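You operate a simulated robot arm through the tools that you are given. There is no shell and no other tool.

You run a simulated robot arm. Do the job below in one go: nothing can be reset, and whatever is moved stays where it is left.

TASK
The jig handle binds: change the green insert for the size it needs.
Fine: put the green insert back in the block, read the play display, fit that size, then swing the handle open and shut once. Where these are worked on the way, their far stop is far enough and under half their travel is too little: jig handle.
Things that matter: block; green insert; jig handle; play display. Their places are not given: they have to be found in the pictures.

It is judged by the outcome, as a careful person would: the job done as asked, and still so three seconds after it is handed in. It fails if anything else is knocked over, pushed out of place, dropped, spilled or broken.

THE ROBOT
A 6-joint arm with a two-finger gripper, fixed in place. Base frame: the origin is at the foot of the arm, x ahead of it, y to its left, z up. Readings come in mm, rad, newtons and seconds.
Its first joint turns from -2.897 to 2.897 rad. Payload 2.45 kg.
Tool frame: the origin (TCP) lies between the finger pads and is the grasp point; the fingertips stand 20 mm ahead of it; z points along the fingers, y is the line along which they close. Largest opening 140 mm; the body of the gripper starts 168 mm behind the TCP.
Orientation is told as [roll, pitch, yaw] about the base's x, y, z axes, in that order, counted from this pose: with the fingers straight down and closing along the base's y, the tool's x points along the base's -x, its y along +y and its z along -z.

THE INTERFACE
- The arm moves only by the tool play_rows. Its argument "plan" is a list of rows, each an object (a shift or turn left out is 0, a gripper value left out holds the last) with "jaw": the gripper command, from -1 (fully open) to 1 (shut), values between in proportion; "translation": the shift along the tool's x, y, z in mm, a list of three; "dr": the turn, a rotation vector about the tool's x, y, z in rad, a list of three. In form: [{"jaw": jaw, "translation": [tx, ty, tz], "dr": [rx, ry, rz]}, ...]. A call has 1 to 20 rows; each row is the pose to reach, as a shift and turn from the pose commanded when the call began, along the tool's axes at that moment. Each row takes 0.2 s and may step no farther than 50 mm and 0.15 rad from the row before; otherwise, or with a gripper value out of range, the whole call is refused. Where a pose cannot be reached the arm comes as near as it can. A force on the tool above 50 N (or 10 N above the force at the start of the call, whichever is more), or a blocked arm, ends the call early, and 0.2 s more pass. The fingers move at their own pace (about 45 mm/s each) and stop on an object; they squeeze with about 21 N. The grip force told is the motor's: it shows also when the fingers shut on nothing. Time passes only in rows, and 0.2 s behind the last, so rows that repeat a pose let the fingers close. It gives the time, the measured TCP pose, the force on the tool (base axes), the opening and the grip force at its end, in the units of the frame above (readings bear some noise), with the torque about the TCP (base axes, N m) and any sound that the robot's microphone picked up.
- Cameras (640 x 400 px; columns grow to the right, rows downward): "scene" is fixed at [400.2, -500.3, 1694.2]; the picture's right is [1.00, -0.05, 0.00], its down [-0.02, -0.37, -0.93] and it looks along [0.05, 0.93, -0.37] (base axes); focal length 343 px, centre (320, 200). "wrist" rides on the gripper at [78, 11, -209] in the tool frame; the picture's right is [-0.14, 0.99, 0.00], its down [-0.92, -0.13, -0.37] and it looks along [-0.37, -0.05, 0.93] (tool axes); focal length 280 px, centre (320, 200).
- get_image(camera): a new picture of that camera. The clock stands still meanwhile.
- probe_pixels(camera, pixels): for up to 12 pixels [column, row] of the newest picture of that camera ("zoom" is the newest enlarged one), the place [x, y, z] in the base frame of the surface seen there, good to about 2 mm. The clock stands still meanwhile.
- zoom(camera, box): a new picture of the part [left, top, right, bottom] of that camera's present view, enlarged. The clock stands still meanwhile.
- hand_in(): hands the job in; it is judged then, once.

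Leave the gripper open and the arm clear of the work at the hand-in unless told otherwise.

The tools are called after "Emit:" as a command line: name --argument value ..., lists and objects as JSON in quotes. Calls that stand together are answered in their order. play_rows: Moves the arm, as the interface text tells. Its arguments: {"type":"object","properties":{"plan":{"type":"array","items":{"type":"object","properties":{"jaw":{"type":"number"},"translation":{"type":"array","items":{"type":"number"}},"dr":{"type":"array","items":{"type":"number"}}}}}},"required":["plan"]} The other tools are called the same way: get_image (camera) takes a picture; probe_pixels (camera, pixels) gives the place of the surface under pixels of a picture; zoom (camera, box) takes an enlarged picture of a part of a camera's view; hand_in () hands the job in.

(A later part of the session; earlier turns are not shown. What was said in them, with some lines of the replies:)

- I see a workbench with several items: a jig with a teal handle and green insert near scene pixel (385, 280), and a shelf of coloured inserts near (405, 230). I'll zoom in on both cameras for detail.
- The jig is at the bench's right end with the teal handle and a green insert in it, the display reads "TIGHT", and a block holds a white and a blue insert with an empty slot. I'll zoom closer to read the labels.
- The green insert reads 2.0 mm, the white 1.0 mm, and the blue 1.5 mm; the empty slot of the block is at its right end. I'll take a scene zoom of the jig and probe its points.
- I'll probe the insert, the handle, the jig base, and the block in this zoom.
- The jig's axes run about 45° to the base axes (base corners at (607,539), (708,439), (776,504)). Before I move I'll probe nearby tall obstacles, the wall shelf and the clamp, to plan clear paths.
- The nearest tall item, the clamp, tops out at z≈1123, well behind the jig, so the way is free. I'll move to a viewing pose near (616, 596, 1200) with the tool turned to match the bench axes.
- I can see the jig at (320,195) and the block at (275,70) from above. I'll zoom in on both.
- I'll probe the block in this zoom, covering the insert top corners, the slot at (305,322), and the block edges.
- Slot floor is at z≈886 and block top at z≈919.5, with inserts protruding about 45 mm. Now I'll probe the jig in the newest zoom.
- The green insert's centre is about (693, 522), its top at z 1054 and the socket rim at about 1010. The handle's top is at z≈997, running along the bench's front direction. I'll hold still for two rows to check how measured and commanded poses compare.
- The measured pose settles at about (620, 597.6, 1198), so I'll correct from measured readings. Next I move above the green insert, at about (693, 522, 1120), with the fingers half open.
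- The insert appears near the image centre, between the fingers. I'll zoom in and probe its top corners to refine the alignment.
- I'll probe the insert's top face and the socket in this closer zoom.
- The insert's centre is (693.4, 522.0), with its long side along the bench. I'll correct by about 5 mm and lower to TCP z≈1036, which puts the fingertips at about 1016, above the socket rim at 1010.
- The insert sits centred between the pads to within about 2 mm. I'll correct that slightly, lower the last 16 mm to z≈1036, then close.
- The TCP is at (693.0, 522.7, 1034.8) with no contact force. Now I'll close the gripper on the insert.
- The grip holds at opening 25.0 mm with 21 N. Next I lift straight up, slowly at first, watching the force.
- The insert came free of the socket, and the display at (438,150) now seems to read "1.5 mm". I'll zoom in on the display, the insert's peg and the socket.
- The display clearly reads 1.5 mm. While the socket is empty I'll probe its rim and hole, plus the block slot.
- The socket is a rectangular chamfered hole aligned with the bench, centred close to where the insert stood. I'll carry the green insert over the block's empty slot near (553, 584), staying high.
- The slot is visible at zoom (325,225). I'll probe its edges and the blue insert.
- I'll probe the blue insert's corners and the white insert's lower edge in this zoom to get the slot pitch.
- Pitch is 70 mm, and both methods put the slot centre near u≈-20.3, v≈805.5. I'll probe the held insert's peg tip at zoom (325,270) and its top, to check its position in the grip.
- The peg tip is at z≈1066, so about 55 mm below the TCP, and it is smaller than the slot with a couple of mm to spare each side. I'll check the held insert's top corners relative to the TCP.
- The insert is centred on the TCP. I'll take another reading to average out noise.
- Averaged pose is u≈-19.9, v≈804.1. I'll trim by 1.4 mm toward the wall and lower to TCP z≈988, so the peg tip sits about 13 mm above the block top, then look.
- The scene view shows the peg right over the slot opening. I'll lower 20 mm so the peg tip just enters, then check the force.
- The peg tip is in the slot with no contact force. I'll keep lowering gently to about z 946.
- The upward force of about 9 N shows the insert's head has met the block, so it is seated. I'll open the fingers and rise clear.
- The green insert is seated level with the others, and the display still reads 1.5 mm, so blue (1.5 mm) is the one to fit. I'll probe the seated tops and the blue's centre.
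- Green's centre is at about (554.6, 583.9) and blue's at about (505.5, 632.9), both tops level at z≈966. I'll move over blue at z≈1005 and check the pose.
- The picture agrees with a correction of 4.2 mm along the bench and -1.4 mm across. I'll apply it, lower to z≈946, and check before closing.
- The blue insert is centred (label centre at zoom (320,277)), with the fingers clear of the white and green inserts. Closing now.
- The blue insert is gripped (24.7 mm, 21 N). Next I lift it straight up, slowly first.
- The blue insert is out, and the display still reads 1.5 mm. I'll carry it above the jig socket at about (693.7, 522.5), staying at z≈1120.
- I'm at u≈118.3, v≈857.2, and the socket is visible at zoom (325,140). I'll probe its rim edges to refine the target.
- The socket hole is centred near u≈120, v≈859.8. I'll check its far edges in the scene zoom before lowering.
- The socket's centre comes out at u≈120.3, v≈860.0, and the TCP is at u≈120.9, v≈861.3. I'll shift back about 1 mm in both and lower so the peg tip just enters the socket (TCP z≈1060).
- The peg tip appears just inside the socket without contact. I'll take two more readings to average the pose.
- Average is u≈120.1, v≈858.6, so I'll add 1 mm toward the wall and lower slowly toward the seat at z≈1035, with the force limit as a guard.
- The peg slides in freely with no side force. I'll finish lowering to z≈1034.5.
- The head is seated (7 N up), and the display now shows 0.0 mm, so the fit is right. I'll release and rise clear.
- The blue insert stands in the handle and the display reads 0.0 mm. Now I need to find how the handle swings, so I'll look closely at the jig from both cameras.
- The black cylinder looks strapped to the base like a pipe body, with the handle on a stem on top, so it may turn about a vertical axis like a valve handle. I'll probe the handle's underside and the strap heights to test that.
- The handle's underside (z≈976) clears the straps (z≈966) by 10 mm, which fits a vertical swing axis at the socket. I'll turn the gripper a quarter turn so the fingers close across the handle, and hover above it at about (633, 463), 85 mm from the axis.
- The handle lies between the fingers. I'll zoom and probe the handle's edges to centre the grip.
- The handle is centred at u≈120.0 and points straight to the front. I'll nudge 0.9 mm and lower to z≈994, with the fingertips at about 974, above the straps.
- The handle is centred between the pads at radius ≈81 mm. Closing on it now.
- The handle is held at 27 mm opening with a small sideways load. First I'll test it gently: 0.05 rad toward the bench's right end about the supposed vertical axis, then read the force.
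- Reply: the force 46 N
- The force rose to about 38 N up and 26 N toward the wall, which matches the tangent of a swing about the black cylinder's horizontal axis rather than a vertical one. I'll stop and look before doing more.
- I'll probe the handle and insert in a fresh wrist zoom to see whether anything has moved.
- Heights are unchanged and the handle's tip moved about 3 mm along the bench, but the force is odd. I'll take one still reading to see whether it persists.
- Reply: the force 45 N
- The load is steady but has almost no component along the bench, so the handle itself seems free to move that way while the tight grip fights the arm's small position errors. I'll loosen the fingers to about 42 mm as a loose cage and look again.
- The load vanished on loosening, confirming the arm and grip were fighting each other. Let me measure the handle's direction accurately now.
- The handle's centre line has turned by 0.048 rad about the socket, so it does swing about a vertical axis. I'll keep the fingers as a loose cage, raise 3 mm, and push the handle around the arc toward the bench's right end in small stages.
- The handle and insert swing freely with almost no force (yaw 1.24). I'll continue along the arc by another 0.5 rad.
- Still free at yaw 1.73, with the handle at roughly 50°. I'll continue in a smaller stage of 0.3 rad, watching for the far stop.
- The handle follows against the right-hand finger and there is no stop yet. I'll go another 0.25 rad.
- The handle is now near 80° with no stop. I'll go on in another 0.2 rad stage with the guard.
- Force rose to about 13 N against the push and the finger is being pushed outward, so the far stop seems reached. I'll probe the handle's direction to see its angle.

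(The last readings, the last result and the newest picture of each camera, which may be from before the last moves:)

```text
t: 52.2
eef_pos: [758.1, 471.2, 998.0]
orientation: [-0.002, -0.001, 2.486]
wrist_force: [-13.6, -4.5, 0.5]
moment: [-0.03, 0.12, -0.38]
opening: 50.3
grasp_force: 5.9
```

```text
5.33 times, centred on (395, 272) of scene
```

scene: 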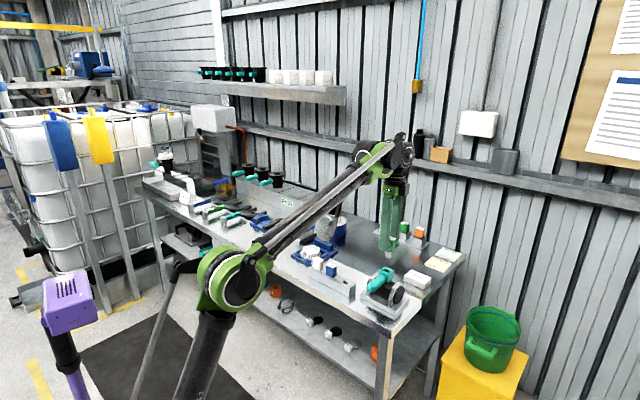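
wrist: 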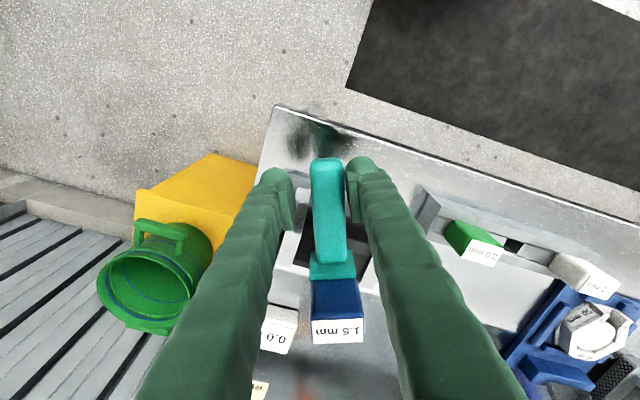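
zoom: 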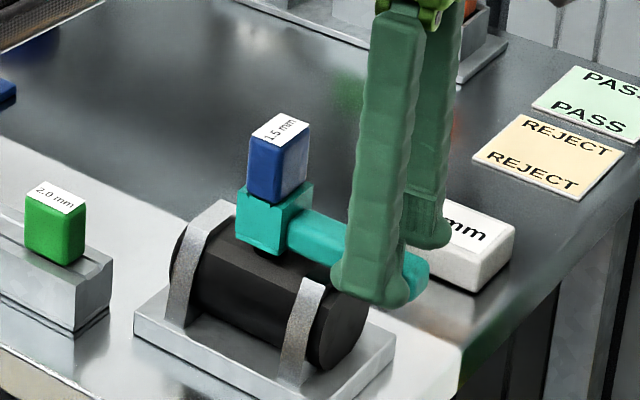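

The handle's line is now along the cylinder, about 92° from where it started, and it is resisting there, so that is the open stop. Now I'll swing it back the same way, in stages.

Emit:
play_rows --plan '[{"jaw": 0.4, "translation": [-0.4, 8.4, 0], "dr": [0, 0, 0.1]}, {"translation": [-2.0, 18.3, 0], "dr": [0, 0, 0.22]}, {"translation": [-4.8, 28.0, 0], "dr": [0, 0, 0.34]}, {"translation": [-8.7, 37.3, 0], "dr": [0, 0, 0.46]}, {"translation": [-13.8, 46.0, 0], "dr": [0, 0, 0.58]}, {"translation": [-13.8, 46.0, 0], "dr": [0, 0, 0.58]}]'

Emit:
zoom --camera "wrist" --box '[250, 130, 390, 300]'

```text
t: 53.6
eef_pos: [720.1, 443.9, 997.2]
orientation: [0.0, -0.002, 1.905]
wrist_force: [0.2, 0.0, -1.0]
moment: [-0.01, -0.01, -0.01]
opening: 42.2
grasp_force: 0.5
```

```text
2.35 times, centred on (320, 215) of wrist
```

zoom: 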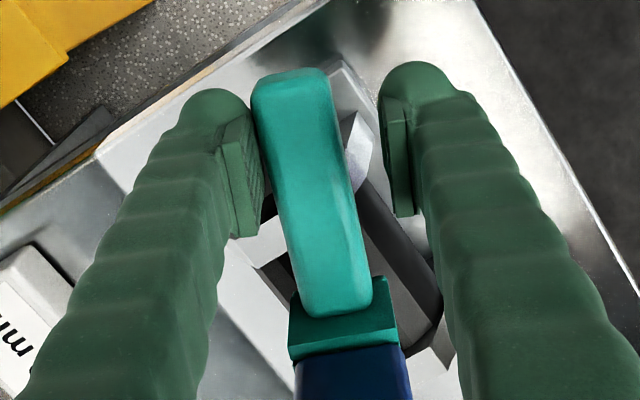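

The handle is coming back against the left finger. I'll continue another 0.58 rad.

Emit:
play_rows --plan '[{"jaw": 0.4, "translation": [-0.4, 8.4, 0], "dr": [0, 0, 0.1]}, {"translation": [-2.0, 18.3, 0], "dr": [0, 0, 0.22]}, {"translation": [-4.8, 28.0, 0], "dr": [0, 0, 0.34]}, {"translation": [-8.7, 37.3, 0], "dr": [0, 0, 0.46]}, {"translation": [-13.8, 46.0, 0], "dr": [0, 0, 0.58]}, {"translation": [-13.8, 46.0, 0], "dr": [0, 0, 0.58]}]'

```text
t: 55.0
eef_pos: [673.3, 441.8, 996.7]
orientation: [0.002, -0.003, 1.325]
wrist_force: [0.8, -1.4, -0.7]
moment: [0.02, 0.02, 0.05]
opening: 42.7
grasp_force: 0.7
```

Going well, at yaw 1.325. I'll bring it another 0.4 rad back.

Emit:
play_rows --plan '[{"jaw": 0.4, "translation": [-0.4, 8.4, 0], "dr": [0, 0, 0.1]}, {"translation": [-1.7, 16.6, 0], "dr": [0, 0, 0.2]}, {"translation": [-3.7, 24.7, 0], "dr": [0, 0, 0.3]}, {"translation": [-6.6, 32.6, 0], "dr": [0, 0, 0.4]}, {"translation": [-6.6, 32.6, 0], "dr": [0, 0, 0.4]}]'

Emit:
zoom --camera "wrist" --box '[250, 130, 390, 300]'

```text
t: 56.2
eef_pos: [642.4, 456.0, 996.9]
orientation: [-0.002, -0.002, 0.925]
wrist_force: [0.5, -0.5, -0.3]
moment: [0.01, -0.02, 0.04]
opening: 42.6
grasp_force: 0.1
```

```text
2.35 times, centred on (320, 215) of wrist
```

zoom: 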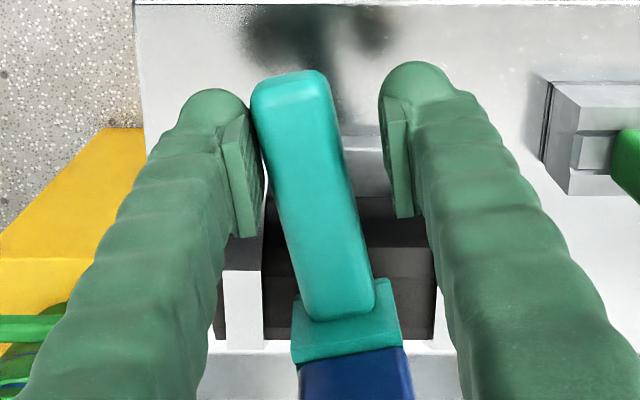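

The handle is about 0.23 rad from shut. I'll push on 0.2 rad slowly, watching for the shut stop.

Emit:
play_rows --plan '[{"jaw": 0.4, "translation": [-0.1, 4.2, 0], "dr": [0, 0, 0.05]}, {"translation": [-0.4, 8.4, 0], "dr": [0, 0, 0.1]}, {"translation": [-0.9, 12.6, 0], "dr": [0, 0, 0.15]}, {"translation": [-1.7, 16.7, 0], "dr": [0, 0, 0.2]}, {"translation": [-1.7, 16.7, 0], "dr": [0, 0, 0.2]}]'

Emit:
zoom --camera "wrist" --box '[250, 130, 390, 300]'

```text
t: 57.4
eef_pos: [631.5, 467.4, 995.6]
orientation: [-0.001, -0.001, 0.724]
wrist_force: [0.5, -0.8, 0.3]
moment: [-0.01, -0.03, -0.02]
opening: 42.8
grasp_force: 0.2
```

```text
2.35 times, centred on (320, 215) of wrist
```

zoom: 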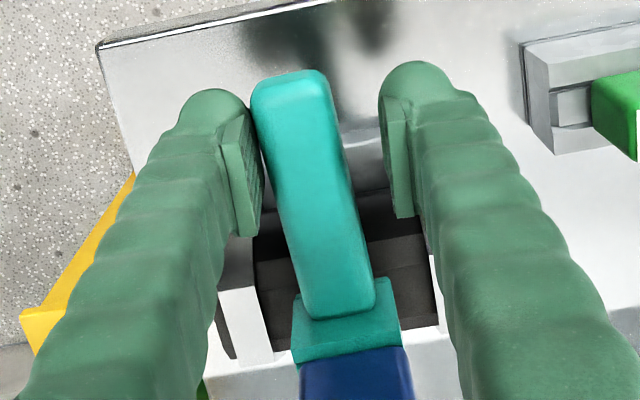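

Emit:
probe_pixels --camera "zoom" --pixels '[[255, 110], [331, 105], [263, 150], [340, 145], [273, 195], [350, 190], [284, 240], [360, 235], [294, 280], [368, 275], [295, 95], [320, 240]]'

```text
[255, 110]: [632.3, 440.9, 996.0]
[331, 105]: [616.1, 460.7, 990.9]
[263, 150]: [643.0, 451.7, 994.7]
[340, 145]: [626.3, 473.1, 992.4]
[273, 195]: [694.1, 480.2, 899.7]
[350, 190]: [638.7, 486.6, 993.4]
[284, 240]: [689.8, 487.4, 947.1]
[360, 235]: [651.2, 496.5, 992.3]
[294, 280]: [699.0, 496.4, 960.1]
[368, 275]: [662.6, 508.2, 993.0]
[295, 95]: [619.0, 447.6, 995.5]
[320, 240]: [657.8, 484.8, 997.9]
```

The handle is within about 0.02 rad of shut. I'll push on gently in small steps until the shut stop is felt.

Emit:
play_rows --plan '[{"jaw": 0.4, "translation": [0, 1.7, 0], "dr": [0, 0, 0.02]}, {"translation": [-0.1, 3.4, 0], "dr": [0, 0, 0.04]}, {"translation": [-0.1, 3.4, 0], "dr": [0, 0, 0.04]}]'

```text
t: 58.2
eef_pos: [628.1, 469.0, 997.6]
orientation: [0.0, -0.003, 0.683]
wrist_force: [2.1, -2.9, 1.3]
moment: [-0.07, -0.03, 0.01]
opening: 44.3
grasp_force: 1.4
```

A light resistance begins, about 3.5 N, as the finger yields. I'll add a little more to seat the handle firmly at its stop.

Emit:
play_rows --plan '[{"jaw": 0.4, "translation": [0, 1.7, 0], "dr": [0, 0, 0.02]}, {"translation": [-0.1, 3.4, 0], "dr": [0, 0, 0.04]}, {"translation": [-0.1, 3.4, 0], "dr": [0, 0, 0.04]}]'

Emit:
zoom --camera "wrist" --box '[250, 130, 390, 300]'

```text
t: 59.0
eef_pos: [627.9, 471.6, 995.8]
orientation: [0.001, -0.001, 0.644]
wrist_force: [14.5, -4.6, 3.9]
moment: [-0.13, -0.15, 0.39]
opening: 50.9
grasp_force: 6.6
```

```text
2.35 times, centred on (320, 215) of wrist
```

zoom: 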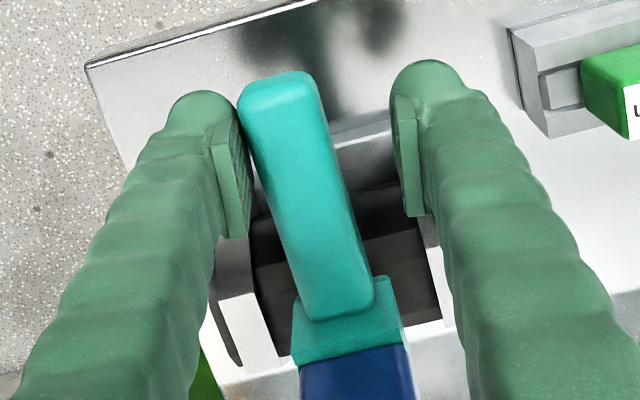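

Resistance is now about 13 N with the finger yielding, the same as at the far stop, so the handle is shut. I'll probe its edges to confirm.

Emit:
probe_pixels --camera "zoom" --pixels '[[243, 110], [321, 102], [254, 150], [332, 145], [344, 190], [355, 235], [366, 275], [280, 95], [316, 240], [294, 330], [402, 325], [350, 365]]'

```text
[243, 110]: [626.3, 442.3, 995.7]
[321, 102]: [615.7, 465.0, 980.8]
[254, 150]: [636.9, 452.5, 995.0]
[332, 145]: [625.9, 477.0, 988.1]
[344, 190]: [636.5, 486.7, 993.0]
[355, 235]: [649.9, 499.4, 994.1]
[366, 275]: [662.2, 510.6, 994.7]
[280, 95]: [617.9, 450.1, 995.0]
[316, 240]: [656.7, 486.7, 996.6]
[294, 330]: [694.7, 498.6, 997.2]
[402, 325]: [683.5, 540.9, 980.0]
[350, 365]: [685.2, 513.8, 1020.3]
```

The handle lies straight to the front again, so it is shut. I'll back the finger off so the handle sits mid-gap, open the fingers, and lift straight up.

Emit:
play_rows --plan '[{"jaw": 0.4, "translation": [0, -4.2, 0], "dr": [0, 0, -0.05]}, {"jaw": 0.4, "translation": [-0.3, -9.2, 0], "dr": [0, 0, -0.11]}, {"jaw": 0.2, "translation": [-0.3, -9.2, 0], "dr": [0, 0, -0.11]}, {"jaw": 0, "translation": [-0.3, -9.2, 0], "dr": [0, 0, -0.11]}, {"jaw": 0, "translation": [-0.3, -9.2, 0], "dr": [0, 0, -0.11]}]'

Emit:
zoom --camera "wrist" --box '[250, 130, 390, 300]'

```text
t: 60.2
eef_pos: [632.6, 466.1, 995.8]
orientation: [0.0, -0.001, 0.756]
wrist_force: [0.4, -0.4, 0.2]
moment: [0.0, 0.03, 0.0]
opening: 70.2
grasp_force: 0.0
```

```text
2.35 times, centred on (320, 215) of wrist
```

zoom: 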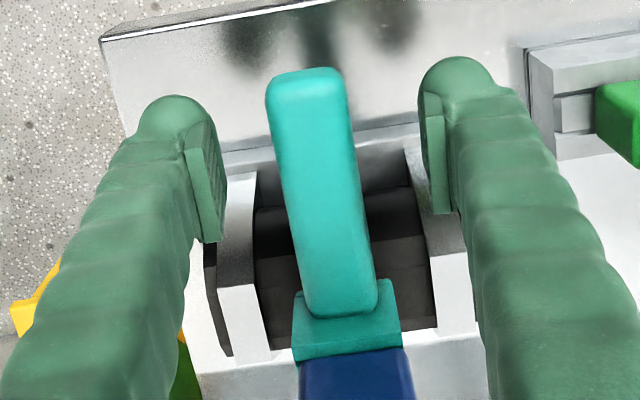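

The handle is clear of both fingers. I'll rise straight up and check the scene.

Emit:
play_rows --plan '[{"jaw": 0, "translation": [0, 0, -15]}, {"translation": [0, 0, -45]}, {"translation": [0, 0, -90]}, {"translation": [0, 0, -135]}, {"translation": [0, 0, -180]}, {"translation": [0, 0, -220]}, {"translation": [0, 0, -240]}, {"translation": [0, 0, -240]}]'

Emit:
get_image --camera "wrist"

Emit:
zoom --camera "scene" --box '[320, 230, 440, 315]'

```text
t: 62.0
eef_pos: [628.7, 465.4, 1235.5]
orientation: [0.0, -0.001, 0.755]
wrist_force: [0.1, 0.0, -1.0]
moment: [-0.05, 0.02, -0.01]
opening: 69.9
grasp_force: 0.0
```

```text
taken
```

wrist: 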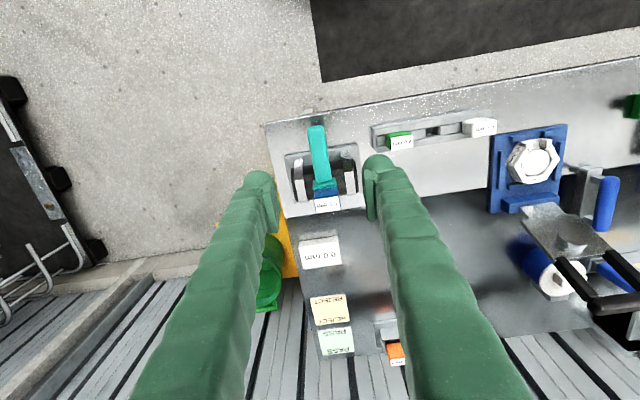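

```text
4.71 times, centred on (380, 272) of scene
```

zoom: 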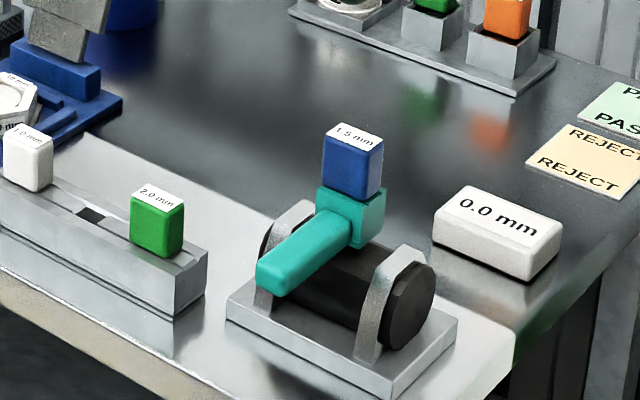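

Blue stands in the handle at the shut position, green and white are in the block, and the display reads 0.0 mm. I'll move the arm clear toward its start, open the gripper fully, and do a last check of the seating heights.

Emit:
play_rows --plan '[{"jaw": -1, "translation": [30, 0, -20]}, {"jaw": -1, "translation": [70, 0, -45]}, {"jaw": -1, "translation": [110, 0, -70]}, {"jaw": -1, "translation": [145, 0, -90]}, {"jaw": -1, "translation": [160, 0, -100]}, {"jaw": -1, "translation": [160, 0, -100]}, {"jaw": -1, "translation": [160, 0, -100]}]'

Emit:
get_image --camera "scene"

Emit:
zoom --camera "scene" --box '[325, 240, 425, 315]'

Emit:
probe_pixels --camera "zoom" --pixels '[[387, 103], [382, 140], [330, 230], [293, 265], [165, 170], [20, 97]]'

```text
t: 63.6
eef_pos: [514.1, 354.3, 1336.1]
orientation: [0.0, 0.0, 0.757]
wrist_force: [-0.2, -0.8, 0.8]
moment: [0.0, -0.01, -0.02]
opening: 140.0
grasp_force: 0.0
```

```text
taken
```

scene: 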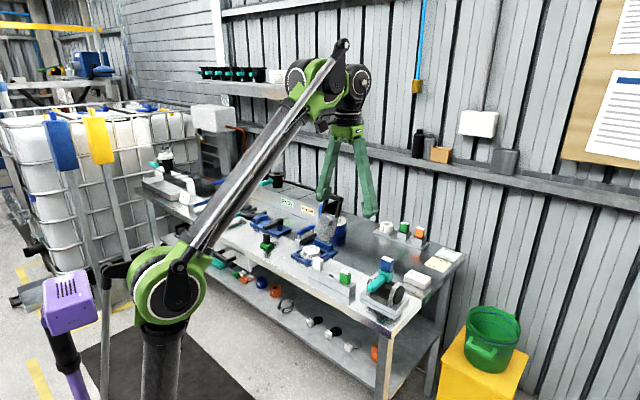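

```text
5.33 times, centred on (375, 278) of scene
```

zoom: 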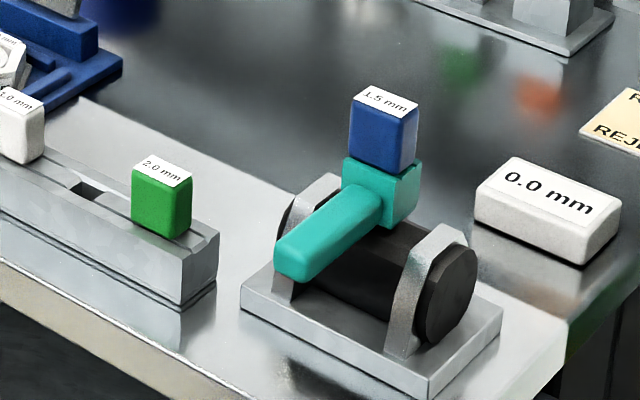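

```text
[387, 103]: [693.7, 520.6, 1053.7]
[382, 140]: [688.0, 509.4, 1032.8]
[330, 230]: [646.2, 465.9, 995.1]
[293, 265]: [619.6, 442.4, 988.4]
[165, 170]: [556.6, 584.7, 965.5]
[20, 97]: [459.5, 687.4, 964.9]
```

The last check agrees on every point:
- **Handle:** back in its shut position, the same place as at the start.
- **Blue 1.5 mm insert:** seated in the handle, top at z 1053.7, the same height green had.
- **Green insert:** seated in the block, top at 965.5, level with white.
- **Display:** reads 0.0 mm.
- **Arm:** clear of the work with the gripper open.

I'm handing the job in.

Emit:
hand_in

```text
The job is handed in.
```

The jig handle now has the blue 1.5 mm insert and swings freely, and I've handed the job in.

- **Green insert:** the 2.0 mm insert is out of the handle and seated in the block, in its own slot at the right end.
- **Size:** with green out, the play display changed from "TIGHT" to 1.5 mm, so I fitted blue. The display now reads 0.0 mm.
- **Handle:** I swung it open about 90° to its far stop, then back until it met the shut stop. Before that I tested which way it moves with a small push of about 3°, so it moved slightly before the full swing.

The last pictures show nothing else on the bench disturbed. The arm is clear of the work, with the gripper fully open.
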